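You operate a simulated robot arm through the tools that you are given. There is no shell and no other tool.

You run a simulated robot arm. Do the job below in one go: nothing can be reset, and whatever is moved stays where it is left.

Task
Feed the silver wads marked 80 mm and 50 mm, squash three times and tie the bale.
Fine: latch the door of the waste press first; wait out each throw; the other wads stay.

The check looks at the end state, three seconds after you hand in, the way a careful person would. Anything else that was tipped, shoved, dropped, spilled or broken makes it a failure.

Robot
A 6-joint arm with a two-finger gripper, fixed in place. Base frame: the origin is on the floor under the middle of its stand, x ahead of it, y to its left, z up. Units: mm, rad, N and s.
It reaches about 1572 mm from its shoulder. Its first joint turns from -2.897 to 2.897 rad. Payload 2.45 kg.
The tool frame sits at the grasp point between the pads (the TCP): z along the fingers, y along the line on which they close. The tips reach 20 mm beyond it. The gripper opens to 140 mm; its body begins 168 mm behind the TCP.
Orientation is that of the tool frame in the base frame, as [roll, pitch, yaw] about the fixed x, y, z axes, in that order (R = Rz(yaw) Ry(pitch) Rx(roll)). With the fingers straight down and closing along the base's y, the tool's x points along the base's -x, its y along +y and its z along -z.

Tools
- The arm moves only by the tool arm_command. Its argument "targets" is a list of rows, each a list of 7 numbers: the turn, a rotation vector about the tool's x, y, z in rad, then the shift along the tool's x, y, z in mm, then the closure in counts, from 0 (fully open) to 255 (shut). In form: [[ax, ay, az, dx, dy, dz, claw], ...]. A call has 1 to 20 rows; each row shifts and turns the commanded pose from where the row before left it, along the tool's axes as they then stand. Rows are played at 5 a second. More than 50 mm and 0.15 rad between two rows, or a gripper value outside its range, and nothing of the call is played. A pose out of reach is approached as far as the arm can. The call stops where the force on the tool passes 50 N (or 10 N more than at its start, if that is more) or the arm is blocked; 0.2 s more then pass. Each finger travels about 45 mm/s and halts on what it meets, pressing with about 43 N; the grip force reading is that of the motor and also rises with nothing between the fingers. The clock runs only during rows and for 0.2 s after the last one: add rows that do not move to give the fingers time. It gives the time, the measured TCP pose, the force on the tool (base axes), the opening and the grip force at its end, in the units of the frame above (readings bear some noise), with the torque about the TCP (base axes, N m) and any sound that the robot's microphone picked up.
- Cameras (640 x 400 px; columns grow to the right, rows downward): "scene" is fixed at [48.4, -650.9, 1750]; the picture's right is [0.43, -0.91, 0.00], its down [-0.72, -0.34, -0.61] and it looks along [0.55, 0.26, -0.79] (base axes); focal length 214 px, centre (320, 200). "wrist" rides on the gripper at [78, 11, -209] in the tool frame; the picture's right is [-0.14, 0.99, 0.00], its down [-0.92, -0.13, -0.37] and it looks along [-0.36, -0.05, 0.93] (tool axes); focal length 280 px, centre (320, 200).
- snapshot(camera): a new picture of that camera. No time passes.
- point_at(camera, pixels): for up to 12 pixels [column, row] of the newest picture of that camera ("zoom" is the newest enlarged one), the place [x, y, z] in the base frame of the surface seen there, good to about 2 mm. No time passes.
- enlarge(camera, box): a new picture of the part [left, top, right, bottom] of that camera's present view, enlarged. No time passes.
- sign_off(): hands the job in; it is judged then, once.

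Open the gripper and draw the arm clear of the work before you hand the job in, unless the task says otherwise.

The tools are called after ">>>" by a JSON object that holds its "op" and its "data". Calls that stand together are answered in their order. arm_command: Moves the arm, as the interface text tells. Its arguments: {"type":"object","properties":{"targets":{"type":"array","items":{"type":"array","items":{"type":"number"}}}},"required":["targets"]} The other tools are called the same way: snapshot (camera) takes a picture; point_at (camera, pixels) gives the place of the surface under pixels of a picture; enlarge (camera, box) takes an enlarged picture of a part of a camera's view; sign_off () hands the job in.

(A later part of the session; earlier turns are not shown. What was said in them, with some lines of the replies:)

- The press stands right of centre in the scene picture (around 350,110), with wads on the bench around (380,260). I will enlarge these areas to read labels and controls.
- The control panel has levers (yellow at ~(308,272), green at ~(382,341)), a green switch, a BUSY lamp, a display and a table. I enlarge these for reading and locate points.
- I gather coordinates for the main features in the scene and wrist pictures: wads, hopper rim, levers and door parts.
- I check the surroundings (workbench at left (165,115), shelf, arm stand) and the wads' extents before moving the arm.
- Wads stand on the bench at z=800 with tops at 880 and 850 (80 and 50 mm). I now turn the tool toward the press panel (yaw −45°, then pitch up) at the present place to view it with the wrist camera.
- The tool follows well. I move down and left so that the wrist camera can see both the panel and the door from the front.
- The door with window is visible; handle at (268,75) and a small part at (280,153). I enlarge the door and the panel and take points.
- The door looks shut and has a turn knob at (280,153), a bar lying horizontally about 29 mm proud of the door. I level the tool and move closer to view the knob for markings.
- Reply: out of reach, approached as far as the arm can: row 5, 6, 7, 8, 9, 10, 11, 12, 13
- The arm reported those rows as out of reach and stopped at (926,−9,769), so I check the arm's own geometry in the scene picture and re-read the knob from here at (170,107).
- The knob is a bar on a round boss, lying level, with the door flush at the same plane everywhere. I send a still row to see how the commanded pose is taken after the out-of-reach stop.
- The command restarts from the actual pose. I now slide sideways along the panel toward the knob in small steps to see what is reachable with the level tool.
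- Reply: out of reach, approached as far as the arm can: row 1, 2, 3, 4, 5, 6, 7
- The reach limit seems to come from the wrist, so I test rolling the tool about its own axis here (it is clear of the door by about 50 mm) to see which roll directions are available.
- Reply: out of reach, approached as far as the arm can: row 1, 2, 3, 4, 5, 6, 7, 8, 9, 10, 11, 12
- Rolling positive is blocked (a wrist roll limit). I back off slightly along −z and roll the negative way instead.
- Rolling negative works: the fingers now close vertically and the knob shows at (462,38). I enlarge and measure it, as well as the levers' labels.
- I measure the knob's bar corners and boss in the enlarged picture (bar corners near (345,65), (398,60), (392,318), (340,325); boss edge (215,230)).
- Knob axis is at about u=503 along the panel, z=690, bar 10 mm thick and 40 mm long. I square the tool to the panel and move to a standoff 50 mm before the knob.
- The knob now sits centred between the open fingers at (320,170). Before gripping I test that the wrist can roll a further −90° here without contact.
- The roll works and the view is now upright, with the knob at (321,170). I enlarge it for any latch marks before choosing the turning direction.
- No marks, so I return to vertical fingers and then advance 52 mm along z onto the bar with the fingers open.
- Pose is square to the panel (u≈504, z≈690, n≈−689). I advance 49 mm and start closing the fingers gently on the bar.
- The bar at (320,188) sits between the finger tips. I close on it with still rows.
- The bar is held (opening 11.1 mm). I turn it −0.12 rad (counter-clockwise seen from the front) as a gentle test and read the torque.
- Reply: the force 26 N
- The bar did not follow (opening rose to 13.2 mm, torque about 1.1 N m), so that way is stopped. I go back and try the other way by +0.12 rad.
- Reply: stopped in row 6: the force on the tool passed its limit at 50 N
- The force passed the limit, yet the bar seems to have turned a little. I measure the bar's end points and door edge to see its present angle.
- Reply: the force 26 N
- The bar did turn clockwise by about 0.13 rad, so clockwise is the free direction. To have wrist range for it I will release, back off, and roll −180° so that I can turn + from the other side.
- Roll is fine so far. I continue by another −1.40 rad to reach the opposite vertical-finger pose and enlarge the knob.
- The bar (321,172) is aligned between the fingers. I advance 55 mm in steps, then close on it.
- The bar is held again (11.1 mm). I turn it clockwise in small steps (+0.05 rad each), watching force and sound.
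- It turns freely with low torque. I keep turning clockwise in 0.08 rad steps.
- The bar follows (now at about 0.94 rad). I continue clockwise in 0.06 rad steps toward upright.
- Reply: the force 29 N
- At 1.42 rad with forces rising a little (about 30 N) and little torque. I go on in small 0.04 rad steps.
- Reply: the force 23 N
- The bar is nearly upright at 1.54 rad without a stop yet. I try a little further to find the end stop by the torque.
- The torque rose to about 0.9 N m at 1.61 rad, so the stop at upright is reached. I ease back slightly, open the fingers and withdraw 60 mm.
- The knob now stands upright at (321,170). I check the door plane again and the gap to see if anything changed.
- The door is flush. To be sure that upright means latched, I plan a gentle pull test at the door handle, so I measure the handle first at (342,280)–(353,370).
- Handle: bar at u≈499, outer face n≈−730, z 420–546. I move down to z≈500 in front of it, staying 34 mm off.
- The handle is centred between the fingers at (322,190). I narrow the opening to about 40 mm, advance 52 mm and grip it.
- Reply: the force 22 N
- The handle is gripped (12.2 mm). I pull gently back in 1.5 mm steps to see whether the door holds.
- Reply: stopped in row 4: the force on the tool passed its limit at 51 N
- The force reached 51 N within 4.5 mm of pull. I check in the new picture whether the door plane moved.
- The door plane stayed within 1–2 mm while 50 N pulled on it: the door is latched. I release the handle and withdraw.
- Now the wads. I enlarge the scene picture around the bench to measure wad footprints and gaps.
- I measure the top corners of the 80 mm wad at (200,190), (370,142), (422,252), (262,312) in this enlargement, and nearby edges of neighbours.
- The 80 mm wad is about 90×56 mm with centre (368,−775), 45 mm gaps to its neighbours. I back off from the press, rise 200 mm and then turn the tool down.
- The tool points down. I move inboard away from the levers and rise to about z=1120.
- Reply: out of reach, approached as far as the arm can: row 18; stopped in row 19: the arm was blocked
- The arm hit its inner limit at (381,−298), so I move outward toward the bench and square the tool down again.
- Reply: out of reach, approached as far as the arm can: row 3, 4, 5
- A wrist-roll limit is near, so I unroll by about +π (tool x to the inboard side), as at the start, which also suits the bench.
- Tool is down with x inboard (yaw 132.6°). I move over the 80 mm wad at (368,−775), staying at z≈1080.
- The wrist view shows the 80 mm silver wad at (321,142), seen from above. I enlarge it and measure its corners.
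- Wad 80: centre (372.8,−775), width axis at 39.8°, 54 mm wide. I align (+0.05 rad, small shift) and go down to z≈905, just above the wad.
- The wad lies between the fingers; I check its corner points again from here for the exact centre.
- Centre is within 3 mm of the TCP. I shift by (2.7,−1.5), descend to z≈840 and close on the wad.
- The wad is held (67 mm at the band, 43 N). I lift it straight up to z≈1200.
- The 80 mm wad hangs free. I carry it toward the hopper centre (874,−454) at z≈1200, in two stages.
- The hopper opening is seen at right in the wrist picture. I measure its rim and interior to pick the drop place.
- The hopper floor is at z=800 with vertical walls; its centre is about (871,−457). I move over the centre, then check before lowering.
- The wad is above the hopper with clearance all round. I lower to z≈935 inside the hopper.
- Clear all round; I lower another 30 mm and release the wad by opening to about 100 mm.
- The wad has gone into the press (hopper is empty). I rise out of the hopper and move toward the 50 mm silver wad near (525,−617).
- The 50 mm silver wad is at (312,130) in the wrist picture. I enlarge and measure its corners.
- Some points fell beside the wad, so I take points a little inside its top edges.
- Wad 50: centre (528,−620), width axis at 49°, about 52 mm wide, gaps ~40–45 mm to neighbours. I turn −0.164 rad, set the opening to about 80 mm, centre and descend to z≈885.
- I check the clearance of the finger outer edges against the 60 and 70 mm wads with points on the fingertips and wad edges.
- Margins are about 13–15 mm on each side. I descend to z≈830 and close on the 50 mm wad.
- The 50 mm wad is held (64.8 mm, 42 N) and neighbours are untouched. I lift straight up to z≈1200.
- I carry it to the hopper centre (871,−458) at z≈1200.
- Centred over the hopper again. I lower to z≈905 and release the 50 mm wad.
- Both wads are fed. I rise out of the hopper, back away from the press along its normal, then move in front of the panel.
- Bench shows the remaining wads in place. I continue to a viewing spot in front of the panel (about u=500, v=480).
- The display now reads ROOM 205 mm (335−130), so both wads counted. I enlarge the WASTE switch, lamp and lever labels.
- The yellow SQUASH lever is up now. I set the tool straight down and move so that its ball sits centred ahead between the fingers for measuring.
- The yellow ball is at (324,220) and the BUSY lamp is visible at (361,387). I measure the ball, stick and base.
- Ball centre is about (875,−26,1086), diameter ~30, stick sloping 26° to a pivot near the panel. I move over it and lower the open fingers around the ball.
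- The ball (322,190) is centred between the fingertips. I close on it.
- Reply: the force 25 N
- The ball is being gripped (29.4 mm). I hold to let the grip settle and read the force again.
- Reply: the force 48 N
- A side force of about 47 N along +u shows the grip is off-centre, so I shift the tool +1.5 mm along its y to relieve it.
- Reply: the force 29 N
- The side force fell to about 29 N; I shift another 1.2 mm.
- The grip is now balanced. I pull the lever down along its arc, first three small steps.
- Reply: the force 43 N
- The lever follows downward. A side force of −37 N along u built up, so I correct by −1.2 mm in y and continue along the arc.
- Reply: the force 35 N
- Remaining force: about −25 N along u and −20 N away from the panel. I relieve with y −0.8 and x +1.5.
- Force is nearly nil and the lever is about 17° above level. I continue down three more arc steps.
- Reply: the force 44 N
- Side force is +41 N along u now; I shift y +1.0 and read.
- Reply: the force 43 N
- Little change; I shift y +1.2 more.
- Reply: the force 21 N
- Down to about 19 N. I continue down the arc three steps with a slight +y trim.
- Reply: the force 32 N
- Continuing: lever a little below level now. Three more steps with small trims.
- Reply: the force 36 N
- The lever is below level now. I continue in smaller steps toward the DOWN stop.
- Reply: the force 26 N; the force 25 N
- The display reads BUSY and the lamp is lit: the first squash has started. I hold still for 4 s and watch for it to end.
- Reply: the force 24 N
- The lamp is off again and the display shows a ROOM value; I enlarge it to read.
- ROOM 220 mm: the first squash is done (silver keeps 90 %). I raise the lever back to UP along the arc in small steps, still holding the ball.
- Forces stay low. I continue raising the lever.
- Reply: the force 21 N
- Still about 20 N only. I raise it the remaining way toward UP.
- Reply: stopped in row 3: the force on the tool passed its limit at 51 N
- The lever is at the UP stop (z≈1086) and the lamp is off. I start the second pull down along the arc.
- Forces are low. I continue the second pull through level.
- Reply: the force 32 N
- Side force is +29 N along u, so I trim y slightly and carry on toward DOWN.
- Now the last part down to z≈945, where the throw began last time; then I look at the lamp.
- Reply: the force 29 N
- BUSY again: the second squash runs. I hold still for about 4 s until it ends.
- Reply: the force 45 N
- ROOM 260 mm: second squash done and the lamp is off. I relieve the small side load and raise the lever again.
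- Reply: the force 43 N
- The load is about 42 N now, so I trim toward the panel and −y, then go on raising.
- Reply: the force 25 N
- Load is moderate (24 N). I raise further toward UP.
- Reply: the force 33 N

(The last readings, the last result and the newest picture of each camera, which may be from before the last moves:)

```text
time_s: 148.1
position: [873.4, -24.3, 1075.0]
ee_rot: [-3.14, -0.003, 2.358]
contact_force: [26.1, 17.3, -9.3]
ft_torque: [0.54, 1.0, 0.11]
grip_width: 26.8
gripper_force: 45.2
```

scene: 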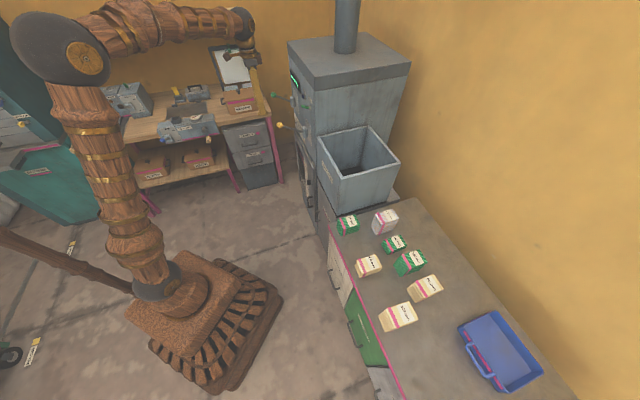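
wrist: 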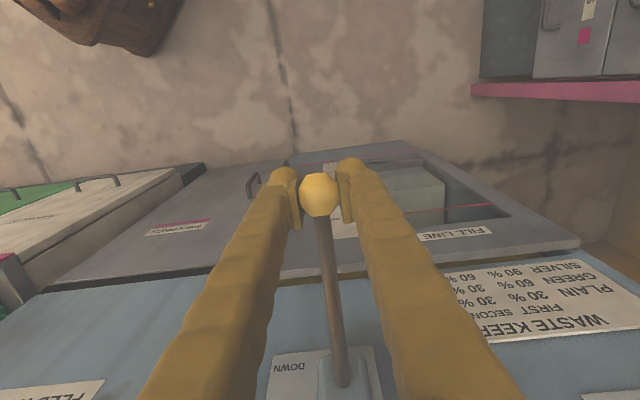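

Nearly at UP; I trim y +0.8 and finish the raise.

>>> {"op": "arm_command", "data": {"targets": [[0, 0, 0, -1.5, 0.8, -5, 255], [0, 0, 0, -2.0, 0, -5, 255], [0, 0, 0, -0.8, 0, -2, 255], [0, 0, 0, 0, 0, 0, 255]]}}

>>> {"op": "enlarge", "data": {"camera": "scene", "box": [270, 65, 340, 150]}}

```text
time_s: 149.1
position: [874.5, -26.6, 1085.6]
ee_rot: [-3.138, -0.005, 2.358]
contact_force: [-20.3, 12.8, -34.6]
ft_torque: [0.13, 0.08, -0.05]
grip_width: 26.4
gripper_force: 44.7
```

```text
4.71 times, centred on (305, 108) of scene
```

zoom: 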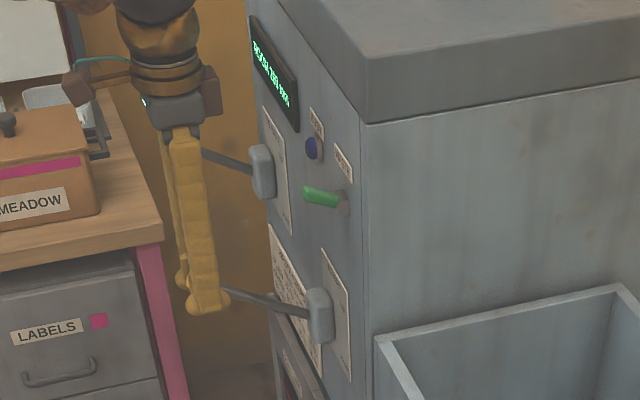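

The lever is at its UP stop (−35 N in z). I begin the third pull down along the arc.

>>> {"op": "arm_command", "data": {"targets": [[0, 0, 0, 4.7, 0, 10, 255], [0, 0, 0, 3.9, 0, 10, 255], [0, 0, 0, 3.2, 0, 10, 255], [0, 0, 0, 2.5, 0, 10, 255], [0, 0, 0, 0, 0, 0, 255]]}}

```text
time_s: 150.3
position: [865.6, -16.9, 1045.5]
ee_rot: [3.142, -0.002, 2.358]
contact_force: [-4.4, -17.8, 10.3]
ft_torque: [-0.79, -0.92, 0.04]
grip_width: 26.5
gripper_force: 44.4
```

Forces are low; I continue down through level.

>>> {"op": "arm_command", "data": {"targets": [[0, 0, 0, 1.9, 0, 10, 255], [0, 0, 0, 1.2, 0, 10, 255], [0, 0, 0, 0.6, 0, 10, 255], [0, 0, 0, -0.1, 0, 10, 255], [0, 0, 0, -0.6, 0, 10, 255], [0, 0, 0, 0, 0, 0, 255]]}}

```text
time_s: 151.7
position: [862.6, -14.9, 996.1]
ee_rot: [3.14, -0.003, 2.358]
contact_force: [-10.6, 9.4, 13.1]
ft_torque: [-0.39, -0.38, 0.0]
grip_width: 26.8
gripper_force: 45.1
```

Good; the rest of the way down toward z≈963.

>>> {"op": "arm_command", "data": {"targets": [[0, 0, 0, -1.0, 0, 8, 255], [0, 0, 0, -1.8, 0, 9, 255], [0, 0, 0, -2.4, 0, 9, 255], [0, 0, 0, -2.5, 0, 8, 255], [0, 0, 0, 0, 0, 0, 255]]}}

```text
time_s: 152.9
position: [868.2, -20.0, 961.8]
ee_rot: [-3.14, -0.001, 2.358]
contact_force: [-15.6, 3.1, 11.5]
ft_torque: [-0.14, -0.27, 0.04]
grip_width: 26.9
gripper_force: 45.3
```

Last part down to z≈945 to trigger the third throw, then I check the lamp.

>>> {"op": "arm_command", "data": {"targets": [[0, 0, 0, -3.0, 0, 8, 255], [0, 0, 0, -3.2, 0, 7, 255], [0, 0, 0, -1.0, 0, 2.5, 255]]}}

>>> {"op": "enlarge", "data": {"camera": "scene", "box": [270, 65, 340, 150]}}

```text
time_s: 153.7
position: [874.5, -25.6, 944.5]
ee_rot: [-3.141, -0.001, 2.357]
contact_force: [-11.5, 25.5, 12.2]
ft_torque: [-0.88, -0.76, -0.06]
grip_width: 27.0
gripper_force: 45.1
```

```text
4.71 times, centred on (305, 108) of scene
```

zoom: 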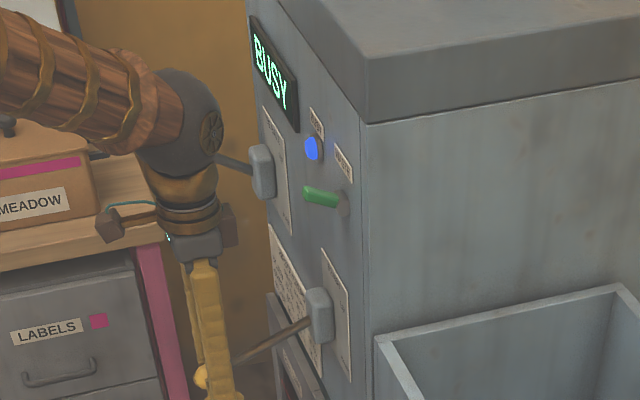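

BUSY is lit for the third squash. I hold still for about 4 s.

>>> {"op": "arm_command", "data": {"targets": [[0, 0, 0, 0, 0, 0, 255], [0, 0, 0, 0, 0, 0, 255], [0, 0, 0, 0, 0, 0, 255], [0, 0, 0, 0, 0, 0, 255], [0, 0, 0, 0, 0, 0, 255], [0, 0, 0, 0, 0, 0, 255], [0, 0, 0, 0, 0, 0, 255], [0, 0, 0, 0, 0, 0, 255], [0, 0, 0, 0, 0, 0, 255], [0, 0, 0, 0, 0, 0, 255], [0, 0, 0, 0, 0, 0, 255], [0, 0, 0, 0, 0, 0, 255], [0, 0, 0, 0, 0, 0, 255], [0, 0, 0, 0, 0, 0, 255], [0, 0, 0, 0, 0, 0, 255], [0, 0, 0, 0, 0, 0, 255], [0, 0, 0, 0, 0, 0, 255], [0, 0, 0, 0, 0, 0, 255], [0, 0, 0, 0, 0, 0, 255], [0, 0, 0, 0, 0, 0, 255]]}}

>>> {"op": "enlarge", "data": {"camera": "scene", "box": [270, 65, 340, 150]}}

>>> {"op": "enlarge", "data": {"camera": "scene", "box": [285, 65, 309, 95]}}

```text
time_s: 157.9
position: [873.3, -25.1, 944.2]
ee_rot: [3.141, -0.002, 2.357]
contact_force: [15.1, 25.8, 11.8]
ft_torque: [-0.21, 0.31, -0.28]
grip_width: 26.5
gripper_force: 45.2
```

```text
4.71 times, centred on (305, 108) of scene
```

zoom: 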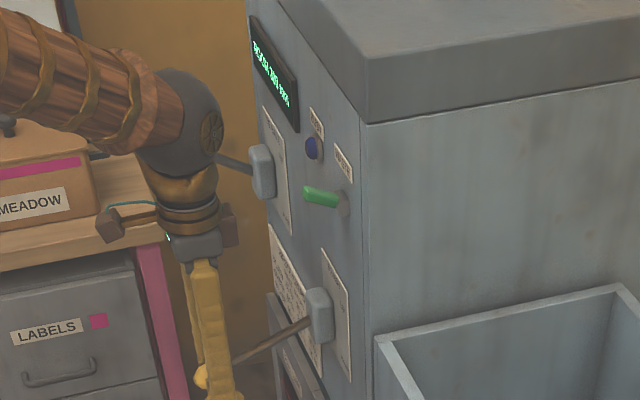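

```text
13.33 times, centred on (297, 80) of scene
```

zoom: 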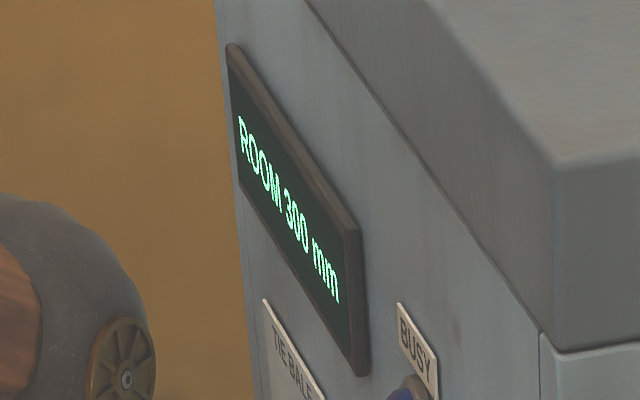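

ROOM 300 mm: third squash done, lamp off. I raise the lever back to UP before letting go.

>>> {"op": "arm_command", "data": {"targets": [[0, 0, 0, 0, 0.8, 0, 255], [0, 0, 0, 4.2, 0, -10, 255], [0, 0, 0, 3.4, 0, -10, 255], [0, 0, 0, 2.7, 0, -10, 255], [0, 0, 0, 2.0, 0, -10, 255], [0, 0, 0, 0, 0, 0, 255]]}}

```text
time_s: 159.3
position: [864.0, -16.4, 984.5]
ee_rot: [-3.139, -0.003, 2.358]
contact_force: [0.0, -31.5, 4.5]
ft_torque: [1.04, 0.65, 0.17]
grip_width: 26.8
gripper_force: 45.1
```

Load 31 N; I trim a little and continue raising.

>>> {"op": "arm_command", "data": {"targets": [[0, 0, 0, -0.8, -0.7, 0, 255], [0, 0, 0, 1.3, 0, -10, 255], [0, 0, 0, 0.7, 0, -10, 255], [0, 0, 0, 0.1, 0, -10, 255], [0, 0, 0, -0.6, 0, -10, 255], [0, 0, 0, 0, 0, 0, 255]]}}

```text
time_s: 160.7
position: [864.4, -15.3, 1024.4]
ee_rot: [3.142, -0.002, 2.359]
contact_force: [-7.4, -22.2, -2.8]
ft_torque: [0.97, 0.56, 0.03]
grip_width: 26.7
gripper_force: 44.6
```

Fine; I go on up the arc.

>>> {"op": "arm_command", "data": {"targets": [[0, 0, 0, -1.2, -0.4, -10, 255], [0, 0, 0, -1.9, 0, -10, 255], [0, 0, 0, -2.5, 0, -10, 255], [0, 0, 0, -3.3, 0, -10, 255], [0, 0, 0, -3.8, 0, -10, 255], [0, 0, 0, 0, 0, 0, 255]]}}

```text
time_s: 162.1
position: [873.1, -24.6, 1074.5]
ee_rot: [-3.139, -0.001, 2.356]
contact_force: [7.2, -22.8, -16.0]
ft_torque: [0.76, 0.62, -0.02]
grip_width: 26.9
gripper_force: 45.4
```

Nearly up; I finish the raise to the UP stop.

>>> {"op": "arm_command", "data": {"targets": [[0, 0, 0, -2.0, 0, -5, 255], [0, 0, 0, -2.2, 0, -5, 255], [0, 0, 0, -0.6, 0, -1.5, 255], [0, 0, 0, 0, 0, 0, 255]]}}

```text
time_s: 163.1
position: [875.3, -26.9, 1084.6]
ee_rot: [-3.14, -0.002, 2.357]
contact_force: [-29.2, 11.6, -31.2]
ft_torque: [0.11, 0.06, -0.06]
grip_width: 26.7
gripper_force: 44.6
```

The lever rests at UP. I ease off 1 mm, open the fingers and rise clear of the ball.

>>> {"op": "arm_command", "data": {"targets": [[0, 0, 0, 0, 0, 1.2, 255], [0, 0, 0, 0, 0, 0, 210], [0, 0, 0, 0, 0, 0, 170], [0, 0, 0, 0, 0, 0, 130], [0, 0, 0, 0, 0, 0, 130], [0, 0, 0, 0, 0, 0, 130], [0, 0, 0, 0, 0, -15, 130], [0, 0, 0, 0, 0, -30, 130], [0, 0, 0, 0, 0, -35, 130], [0, 0, 0, 0, 0, -35, 130], [0, 0, 0, 20, 0, 0, 130], [0, 0, 0, 30, 0, 0, 130], [0, 0, 0, 0, 0, 0, 130]]}}

>>> {"op": "snapshot", "data": {"camera": "wrist"}}

>>> {"op": "enlarge", "data": {"camera": "scene", "box": [250, 60, 340, 150]}}

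```text
time_s: 165.9
position: [841.8, 6.9, 1201.0]
ee_rot: [-3.141, -0.002, 2.358]
contact_force: [-0.1, -0.5, 0.9]
ft_torque: [-0.03, 0.0, 0.03]
grip_width: 68.6
gripper_force: 0.0
```

```text
taken
```

wrist: 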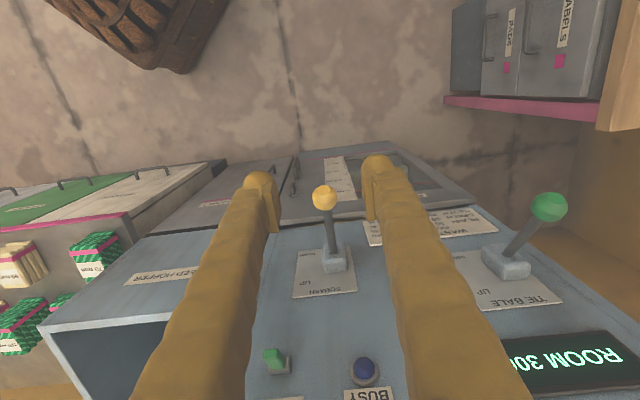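

```text
4.44 times, centred on (295, 105) of scene
```

zoom: 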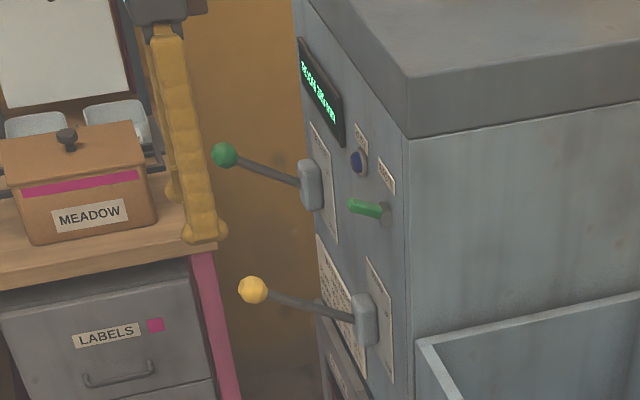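

The yellow lever stays UP; display ROOM 300. I move along the panel toward the green TIE BALE lever, slightly higher.

>>> {"op": "arm_command", "data": {"targets": [[0, 0, 0, 4, 45, -10, 130], [0, 0, 0, 4, 45, -10, 130], [0, 0, 0, 4, 45, -10, 130], [0, 0, 0, 4, 45, -10, 130], [0, 0, 0, 4, 45, -10, 130], [0, 0, 0, 0, 0, 0, 130]]}}

>>> {"op": "snapshot", "data": {"camera": "wrist"}}

>>> {"op": "snapshot", "data": {"camera": "scene"}}

```text
time_s: 167.3
position: [985.1, 179.8, 1249.7]
ee_rot: [-3.139, -0.002, 2.359]
contact_force: [0.1, -0.9, 0.2]
ft_torque: [-0.03, -0.03, -0.01]
grip_width: 68.5
gripper_force: 0.0
```

```text
taken
```

wrist: 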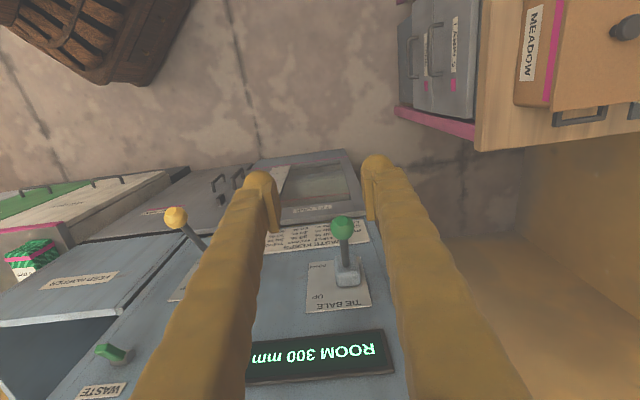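

```text
taken
```

scene: 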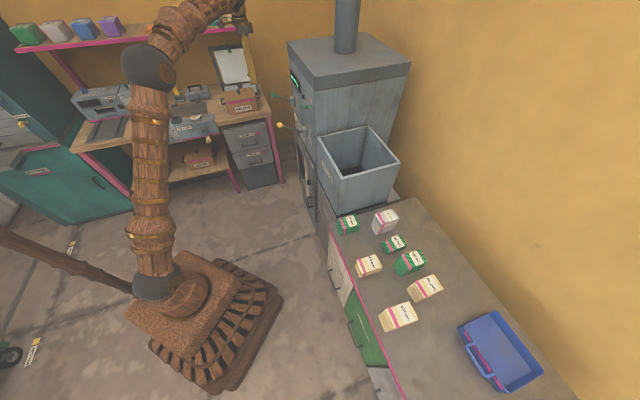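

The green ball is at (342,228). I measure ball and stick.

>>> {"op": "point_at", "data": {"camera": "wrist", "pixels": [[342, 228], [334, 228], [350, 228], [342, 220], [343, 236], [345, 248], [346, 258], [347, 268], [345, 280]]}}

>>> {"op": "enlarge", "data": {"camera": "wrist", "box": [290, 195, 390, 320]}}

```text
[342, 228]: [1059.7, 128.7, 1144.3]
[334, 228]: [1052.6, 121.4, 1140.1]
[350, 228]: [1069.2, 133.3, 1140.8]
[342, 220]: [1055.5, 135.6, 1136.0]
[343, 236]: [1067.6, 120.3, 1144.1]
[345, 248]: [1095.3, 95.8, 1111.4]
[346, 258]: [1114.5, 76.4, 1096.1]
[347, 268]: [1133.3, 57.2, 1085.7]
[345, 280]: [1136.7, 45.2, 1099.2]
```

```text
3.20 times, centred on (340, 258) of wrist
```

zoom: 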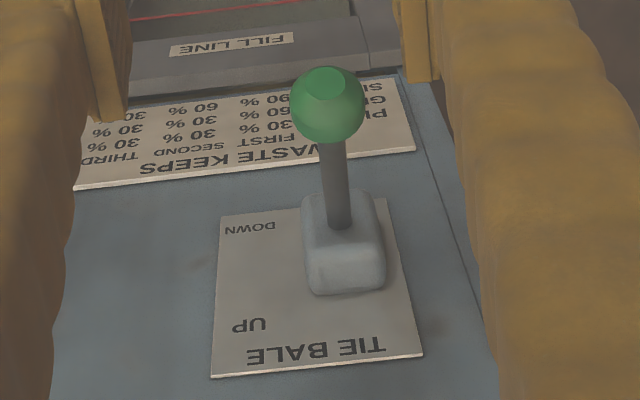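

Green ball centre is about (1065,124,1131), u≈841. I move over it and lower the open fingers around it.

>>> {"op": "arm_command", "data": {"targets": [[0, 0, 0, -32, 5.9, 0, 130], [0, 0, 0, -32, 5.9, 0, 130], [0, 0, 0, -32, 5.9, 0, 130], [0, 0, 0, 0, 0, 25, 130], [0, 0, 0, 0, 0, 25, 130], [0, 0, 0, 0, 0, 25, 130], [0, 0, 0, 0, 0, 25, 130], [0, 0, 0, 0, 0, 16, 130], [0, 0, 0, 0, 0, 0, 130]]}}

>>> {"op": "snapshot", "data": {"camera": "wrist"}}

>>> {"op": "enlarge", "data": {"camera": "wrist", "box": [240, 140, 400, 240]}}

```text
time_s: 169.3
position: [1065.5, 125.2, 1132.4]
ee_rot: [3.141, 0.0, 2.358]
contact_force: [-0.3, 0.0, -0.1]
ft_torque: [-0.01, 0.01, 0.0]
grip_width: 68.7
gripper_force: 0.0
```

```text
taken
```

wrist: 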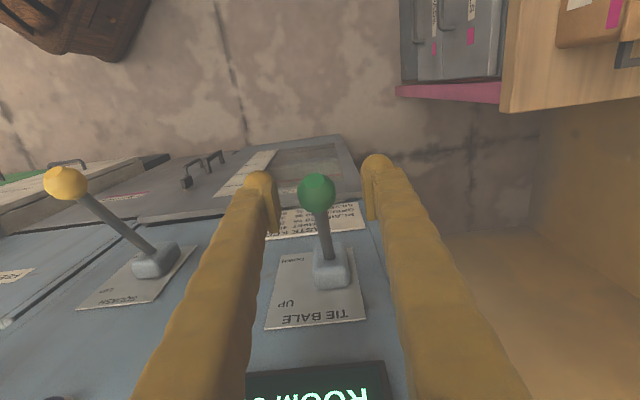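

```text
4.00 times, centred on (320, 190) of wrist
```

zoom: 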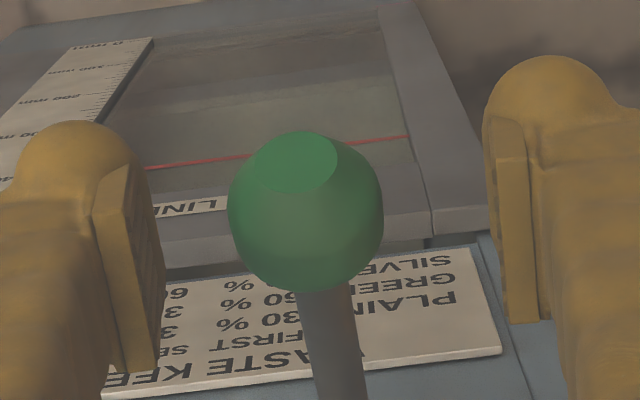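

The ball appears 4 px left of centre, so I shift y −2.8 mm and close on it.

>>> {"op": "arm_command", "data": {"targets": [[0, 0, 0, 0, -2.8, 1, 130], [0, 0, 0, 0, 0, 0, 160], [0, 0, 0, 0, 0, 0, 185], [0, 0, 0, 0, 0, 0, 200], [0, 0, 0, 0, 0, 0, 210], [0, 0, 0, 0, 0, 0, 220], [0, 0, 0, 0, 0, 0, 230], [0, 0, 0, 0, 0, 0, 230]]}}

```text
time_s: 171.1
position: [1064.2, 122.9, 1132.3]
ee_rot: [3.141, -0.002, 2.358]
contact_force: [15.8, 9.3, 0.5]
ft_torque: [-0.02, -0.11, -0.03]
grip_width: 27.4
gripper_force: 45.1
```

The green ball is held (27.4 mm). I trim y +0.7 and start pulling the TIE BALE lever down along its arc.

>>> {"op": "arm_command", "data": {"targets": [[0, 0, 0, 0, 0.7, 0, 255], [0, 0, 0, 4.0, 0, 8, 255], [0, 0, 0, 3.35, 0, 8, 255], [0, 0, 0, 2.7, 0, 8, 255], [0, 0, 0, 0, 0, 0, 255]]}}

```text
time_s: 172.3
position: [1057.0, 129.5, 1109.2]
ee_rot: [-3.14, -0.001, 2.357]
contact_force: [-10.1, -10.5, 16.3]
ft_torque: [-0.91, -0.94, -0.01]
grip_width: 26.7
gripper_force: 45.8
```

Forces are low (22 N). I continue down the arc.

>>> {"op": "arm_command", "data": {"targets": [[0, 0, 0, 2.15, -0.3, 8, 255], [0, 0, 0, 1.6, -0.2, 8, 255], [0, 0, 0, 1.07, 0, 8, 255], [0, 0, 0, 0.57, 0, 8, 255], [0, 0, 0, 0, 0, 0, 255]]}}

```text
time_s: 173.5
position: [1053.4, 135.3, 1077.5]
ee_rot: [-3.139, -0.003, 2.357]
contact_force: [-25.5, -7.7, 17.1]
ft_torque: [-0.53, -0.69, -0.03]
grip_width: 26.6
gripper_force: 45.1
```

Some load (−23 N along u, −13 N along v); I trim and continue below level.

>>> {"op": "arm_command", "data": {"targets": [[0, 0, 0, 0.5, -0.6, 8, 255], [0, 0, 0, -0.4, 0, 8, 255], [0, 0, 0, -0.9, 0, 8, 255], [0, 0, 0, -1.4, 0, 8, 255], [0, 0, 0, 0, 0, 0, 255]]}}

```text
time_s: 174.7
position: [1055.4, 130.9, 1044.0]
ee_rot: [-3.141, -0.002, 2.357]
contact_force: [-8.9, 1.1, 18.7]
ft_torque: [-0.54, -0.65, 0.02]
grip_width: 26.7
gripper_force: 44.9
```

The lever goes well. I move on toward the DOWN end.

>>> {"op": "arm_command", "data": {"targets": [[0, 0, 0, -2.0, 0, 8, 255], [0, 0, 0, -2.4, 0, 7, 255], [0, 0, 0, -2.6, 0, 7, 255], [0, 0, 0, 0, 0, 0, 255]]}}

>>> {"op": "enlarge", "data": {"camera": "scene", "box": [250, 60, 340, 150]}}

```text
time_s: 175.7
position: [1060.2, 127.8, 1021.3]
ee_rot: [3.141, -0.003, 2.358]
contact_force: [-14.2, 15.0, 17.6]
ft_torque: [-0.76, -0.73, -0.01]
grip_width: 26.9
gripper_force: 44.8
```

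```text
4.44 times, centred on (295, 105) of scene
```

zoom: 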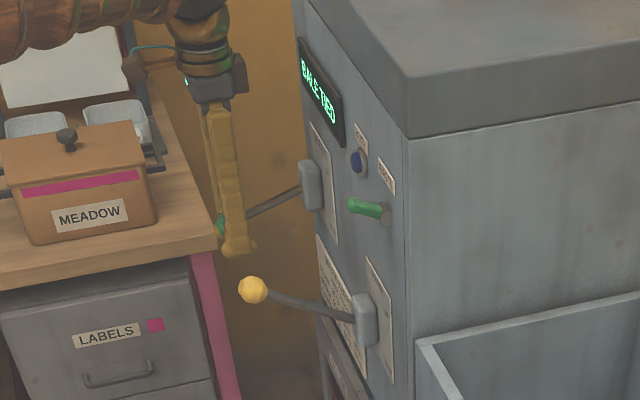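

The display reads BALE TIED. I open the fingers and rise straight up off the green ball.

>>> {"op": "arm_command", "data": {"targets": [[0, 0, 0, 0, 0, 0, 210], [0, 0, 0, 0, 0, 0, 170], [0, 0, 0, 0, 0, 0, 130], [0, 0, 0, 0, 0, 0, 130], [0, 0, 0, 0, 0, 0, 130], [0, 0, 0, 0, 0, 0, 130], [0, 0, 0, 0, 0, -15, 130], [0, 0, 0, 0, 0, -30, 130], [0, 0, 0, 0, 0, -40, 130], [0, 0, 0, 0, 0, -40, 130], [0, 0, 0, 0, 0, -40, 130], [0, 0, 0, 20, 0, -20, 130], [0, 0, 0, 40, 0, 0, 130], [0, 0, 0, 40, 0, 0, 130], [0, 0, 0, 0, 0, 0, 130]]}}

>>> {"op": "snapshot", "data": {"camera": "wrist"}}

>>> {"op": "enlarge", "data": {"camera": "scene", "box": [250, 60, 340, 150]}}

```text
time_s: 178.9
position: [990.5, 199.1, 1205.8]
ee_rot: [3.141, -0.002, 2.358]
contact_force: [0.0, -1.0, -0.7]
ft_torque: [0.0, 0.0, 0.02]
grip_width: 68.6
gripper_force: 0.0
```

```text
taken
```

wrist: 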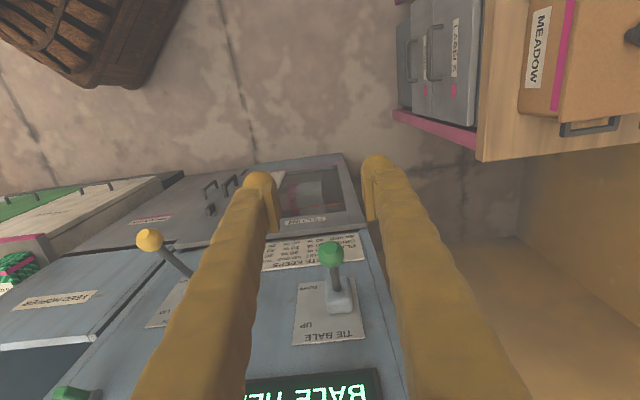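

```text
4.44 times, centred on (295, 105) of scene
```

zoom: 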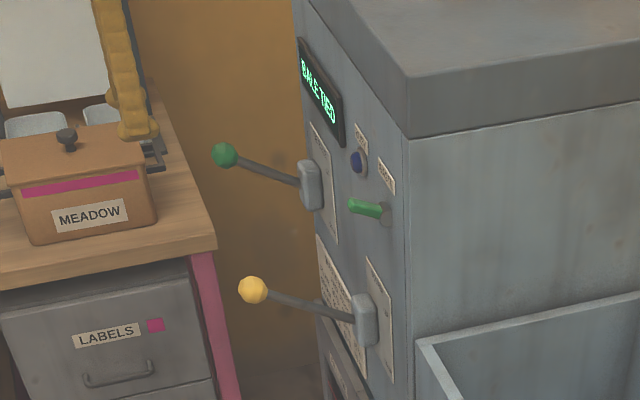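

The green lever sprang back UP by itself. I enlarge the display to read it exactly, and check the door window.

>>> {"op": "enlarge", "data": {"camera": "scene", "box": [285, 65, 309, 95]}}

>>> {"op": "enlarge", "data": {"camera": "wrist", "box": [180, 150, 380, 260]}}

>>> {"op": "snapshot", "data": {"camera": "scene"}}

```text
13.33 times, centred on (297, 80) of scene
```

zoom: 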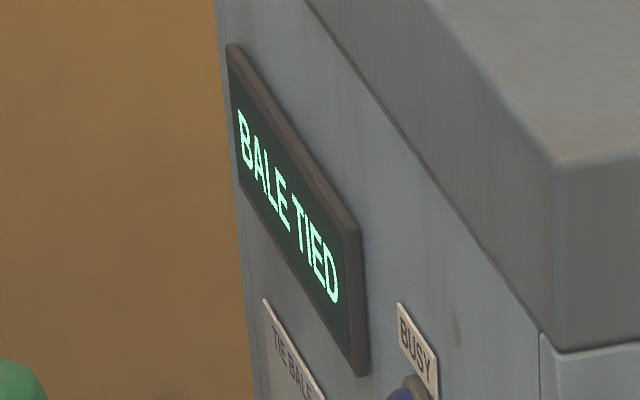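

```text
3.20 times, centred on (280, 205) of wrist
```

zoom: 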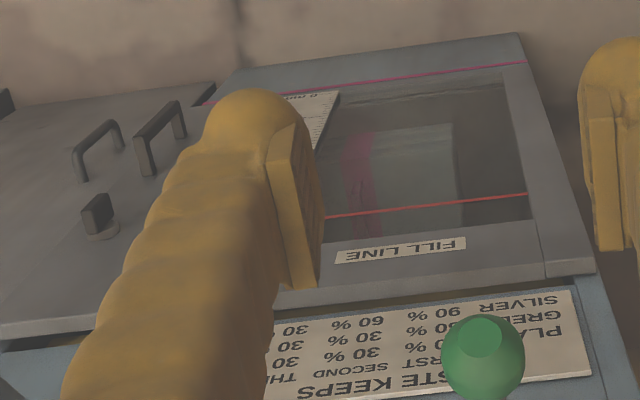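

```text
taken
```

scene: 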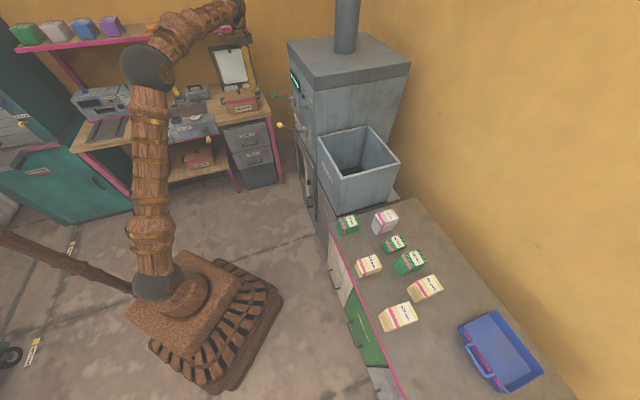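

The display reads BALE TIED and the tied bale with a pink strap shows behind the window. I draw the arm back to a clear place near its start with the gripper open.

>>> {"op": "arm_command", "data": {"targets": [[0, 0, 0, 35, 0, -20, 100], [0, 0, 0, 19.6, -35.4, -16.7, 60], [0, 0, 0, 19.6, -35.4, -16.7, 30], [0, 0, 0, 19.6, -35.4, -16.7, 0], [0, 0, 0, 19.6, -35.4, -16.7, 0], [0, 0, 0, 19.6, -35.4, -16.7, 0], [0, 0, 0, 19.6, -35.4, -16.7, 0], [0, 0, 0, 19.6, -35.4, -16.7, 0], [0, 0, 0, 19.6, -35.4, -16.7, 0], [0, 0, 0, 0, 0, 0, 0], [0, 0, 0, 0, 0, 0, 0]]}}

>>> {"op": "snapshot", "data": {"camera": "wrist"}}

>>> {"op": "snapshot", "data": {"camera": "scene"}}

```text
time_s: 181.3
position: [653.0, 131.1, 1361.2]
ee_rot: [3.142, 0.0, 2.357]
contact_force: [-0.5, -0.5, 0.3]
ft_torque: [0.01, 0.02, -0.01]
grip_width: 140.0
gripper_force: 0.0
```

```text
taken
```

wrist: 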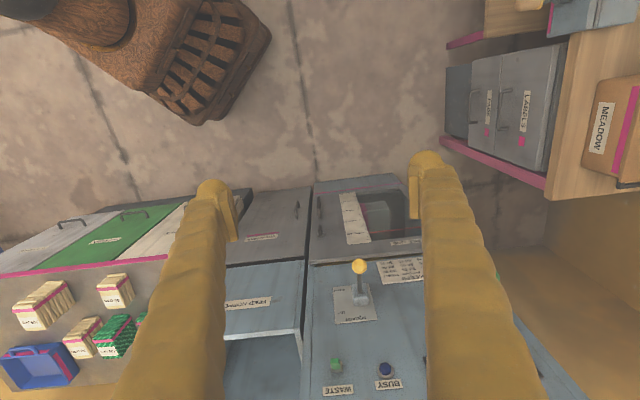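

```text
taken
```

scene: 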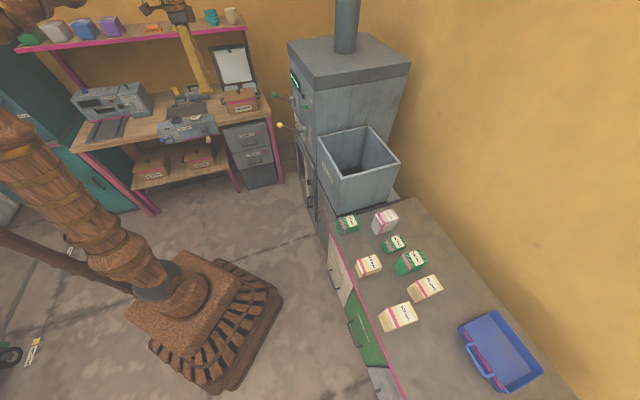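

All other wads sit at their first pixel positions. One last close look at the door knob and latch before handing in.

>>> {"op": "enlarge", "data": {"camera": "wrist", "box": [290, 175, 430, 265]}}

>>> {"op": "enlarge", "data": {"camera": "scene", "box": [320, 200, 460, 340]}}

```text
4.44 times, centred on (360, 220) of wrist
```

zoom: 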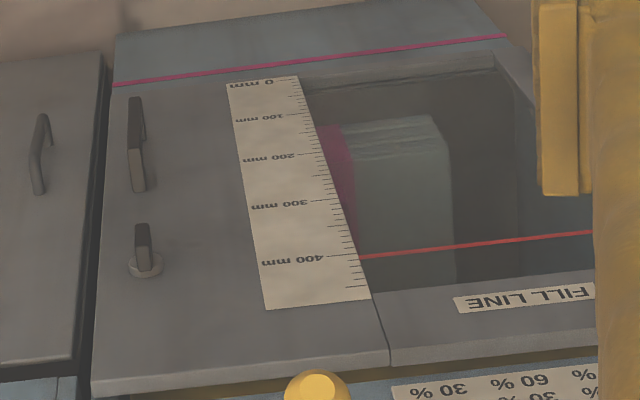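

```text
2.86 times, centred on (390, 270) of scene
```

zoom: 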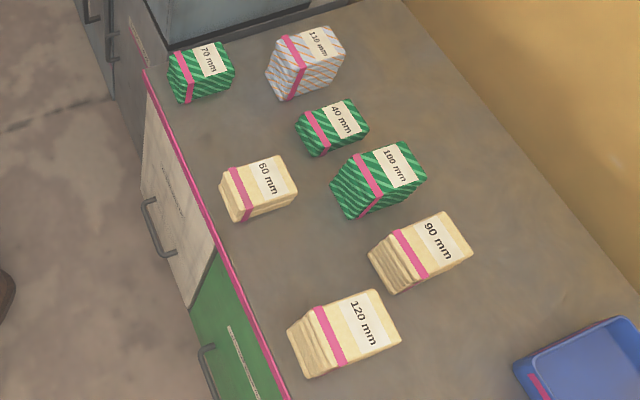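

The knob is still upright (latched), the bale is tied, the levers are up, the seven other wads are untouched, and the arm is clear with the gripper open. I hand the job in.

>>> {"op": "sign_off", "data": {}}

```text
The job is handed in.
```

The silver 80 mm and 50 mm wads are fed, squashed three times and tied. The press display read "BALE TIED" when I handed the job in.

- **Door:** I turned the latch knob a quarter turn to its stop before feeding anything. A pull of about 50 N on the handle did not open the door.
- **Feeding:** both wads dropped through the hopper, and the free-room reading fell from 335 mm to 205 mm, which matches the 130 mm fed.
- **Squashing:** after each throw I waited for the BUSY lamp to go out. The room readings were 220, 260 and 300 mm.
- **Tying:** the tied bale with its pink strap shows behind the door window. The tie lever sprang back up when released, and I left the squash lever up.
- **Everything else:** the other seven wads are where they started. The arm is back clear of the press with the gripper open.

I did not touch the green peg labelled WASTE on the panel; the press ran without it.
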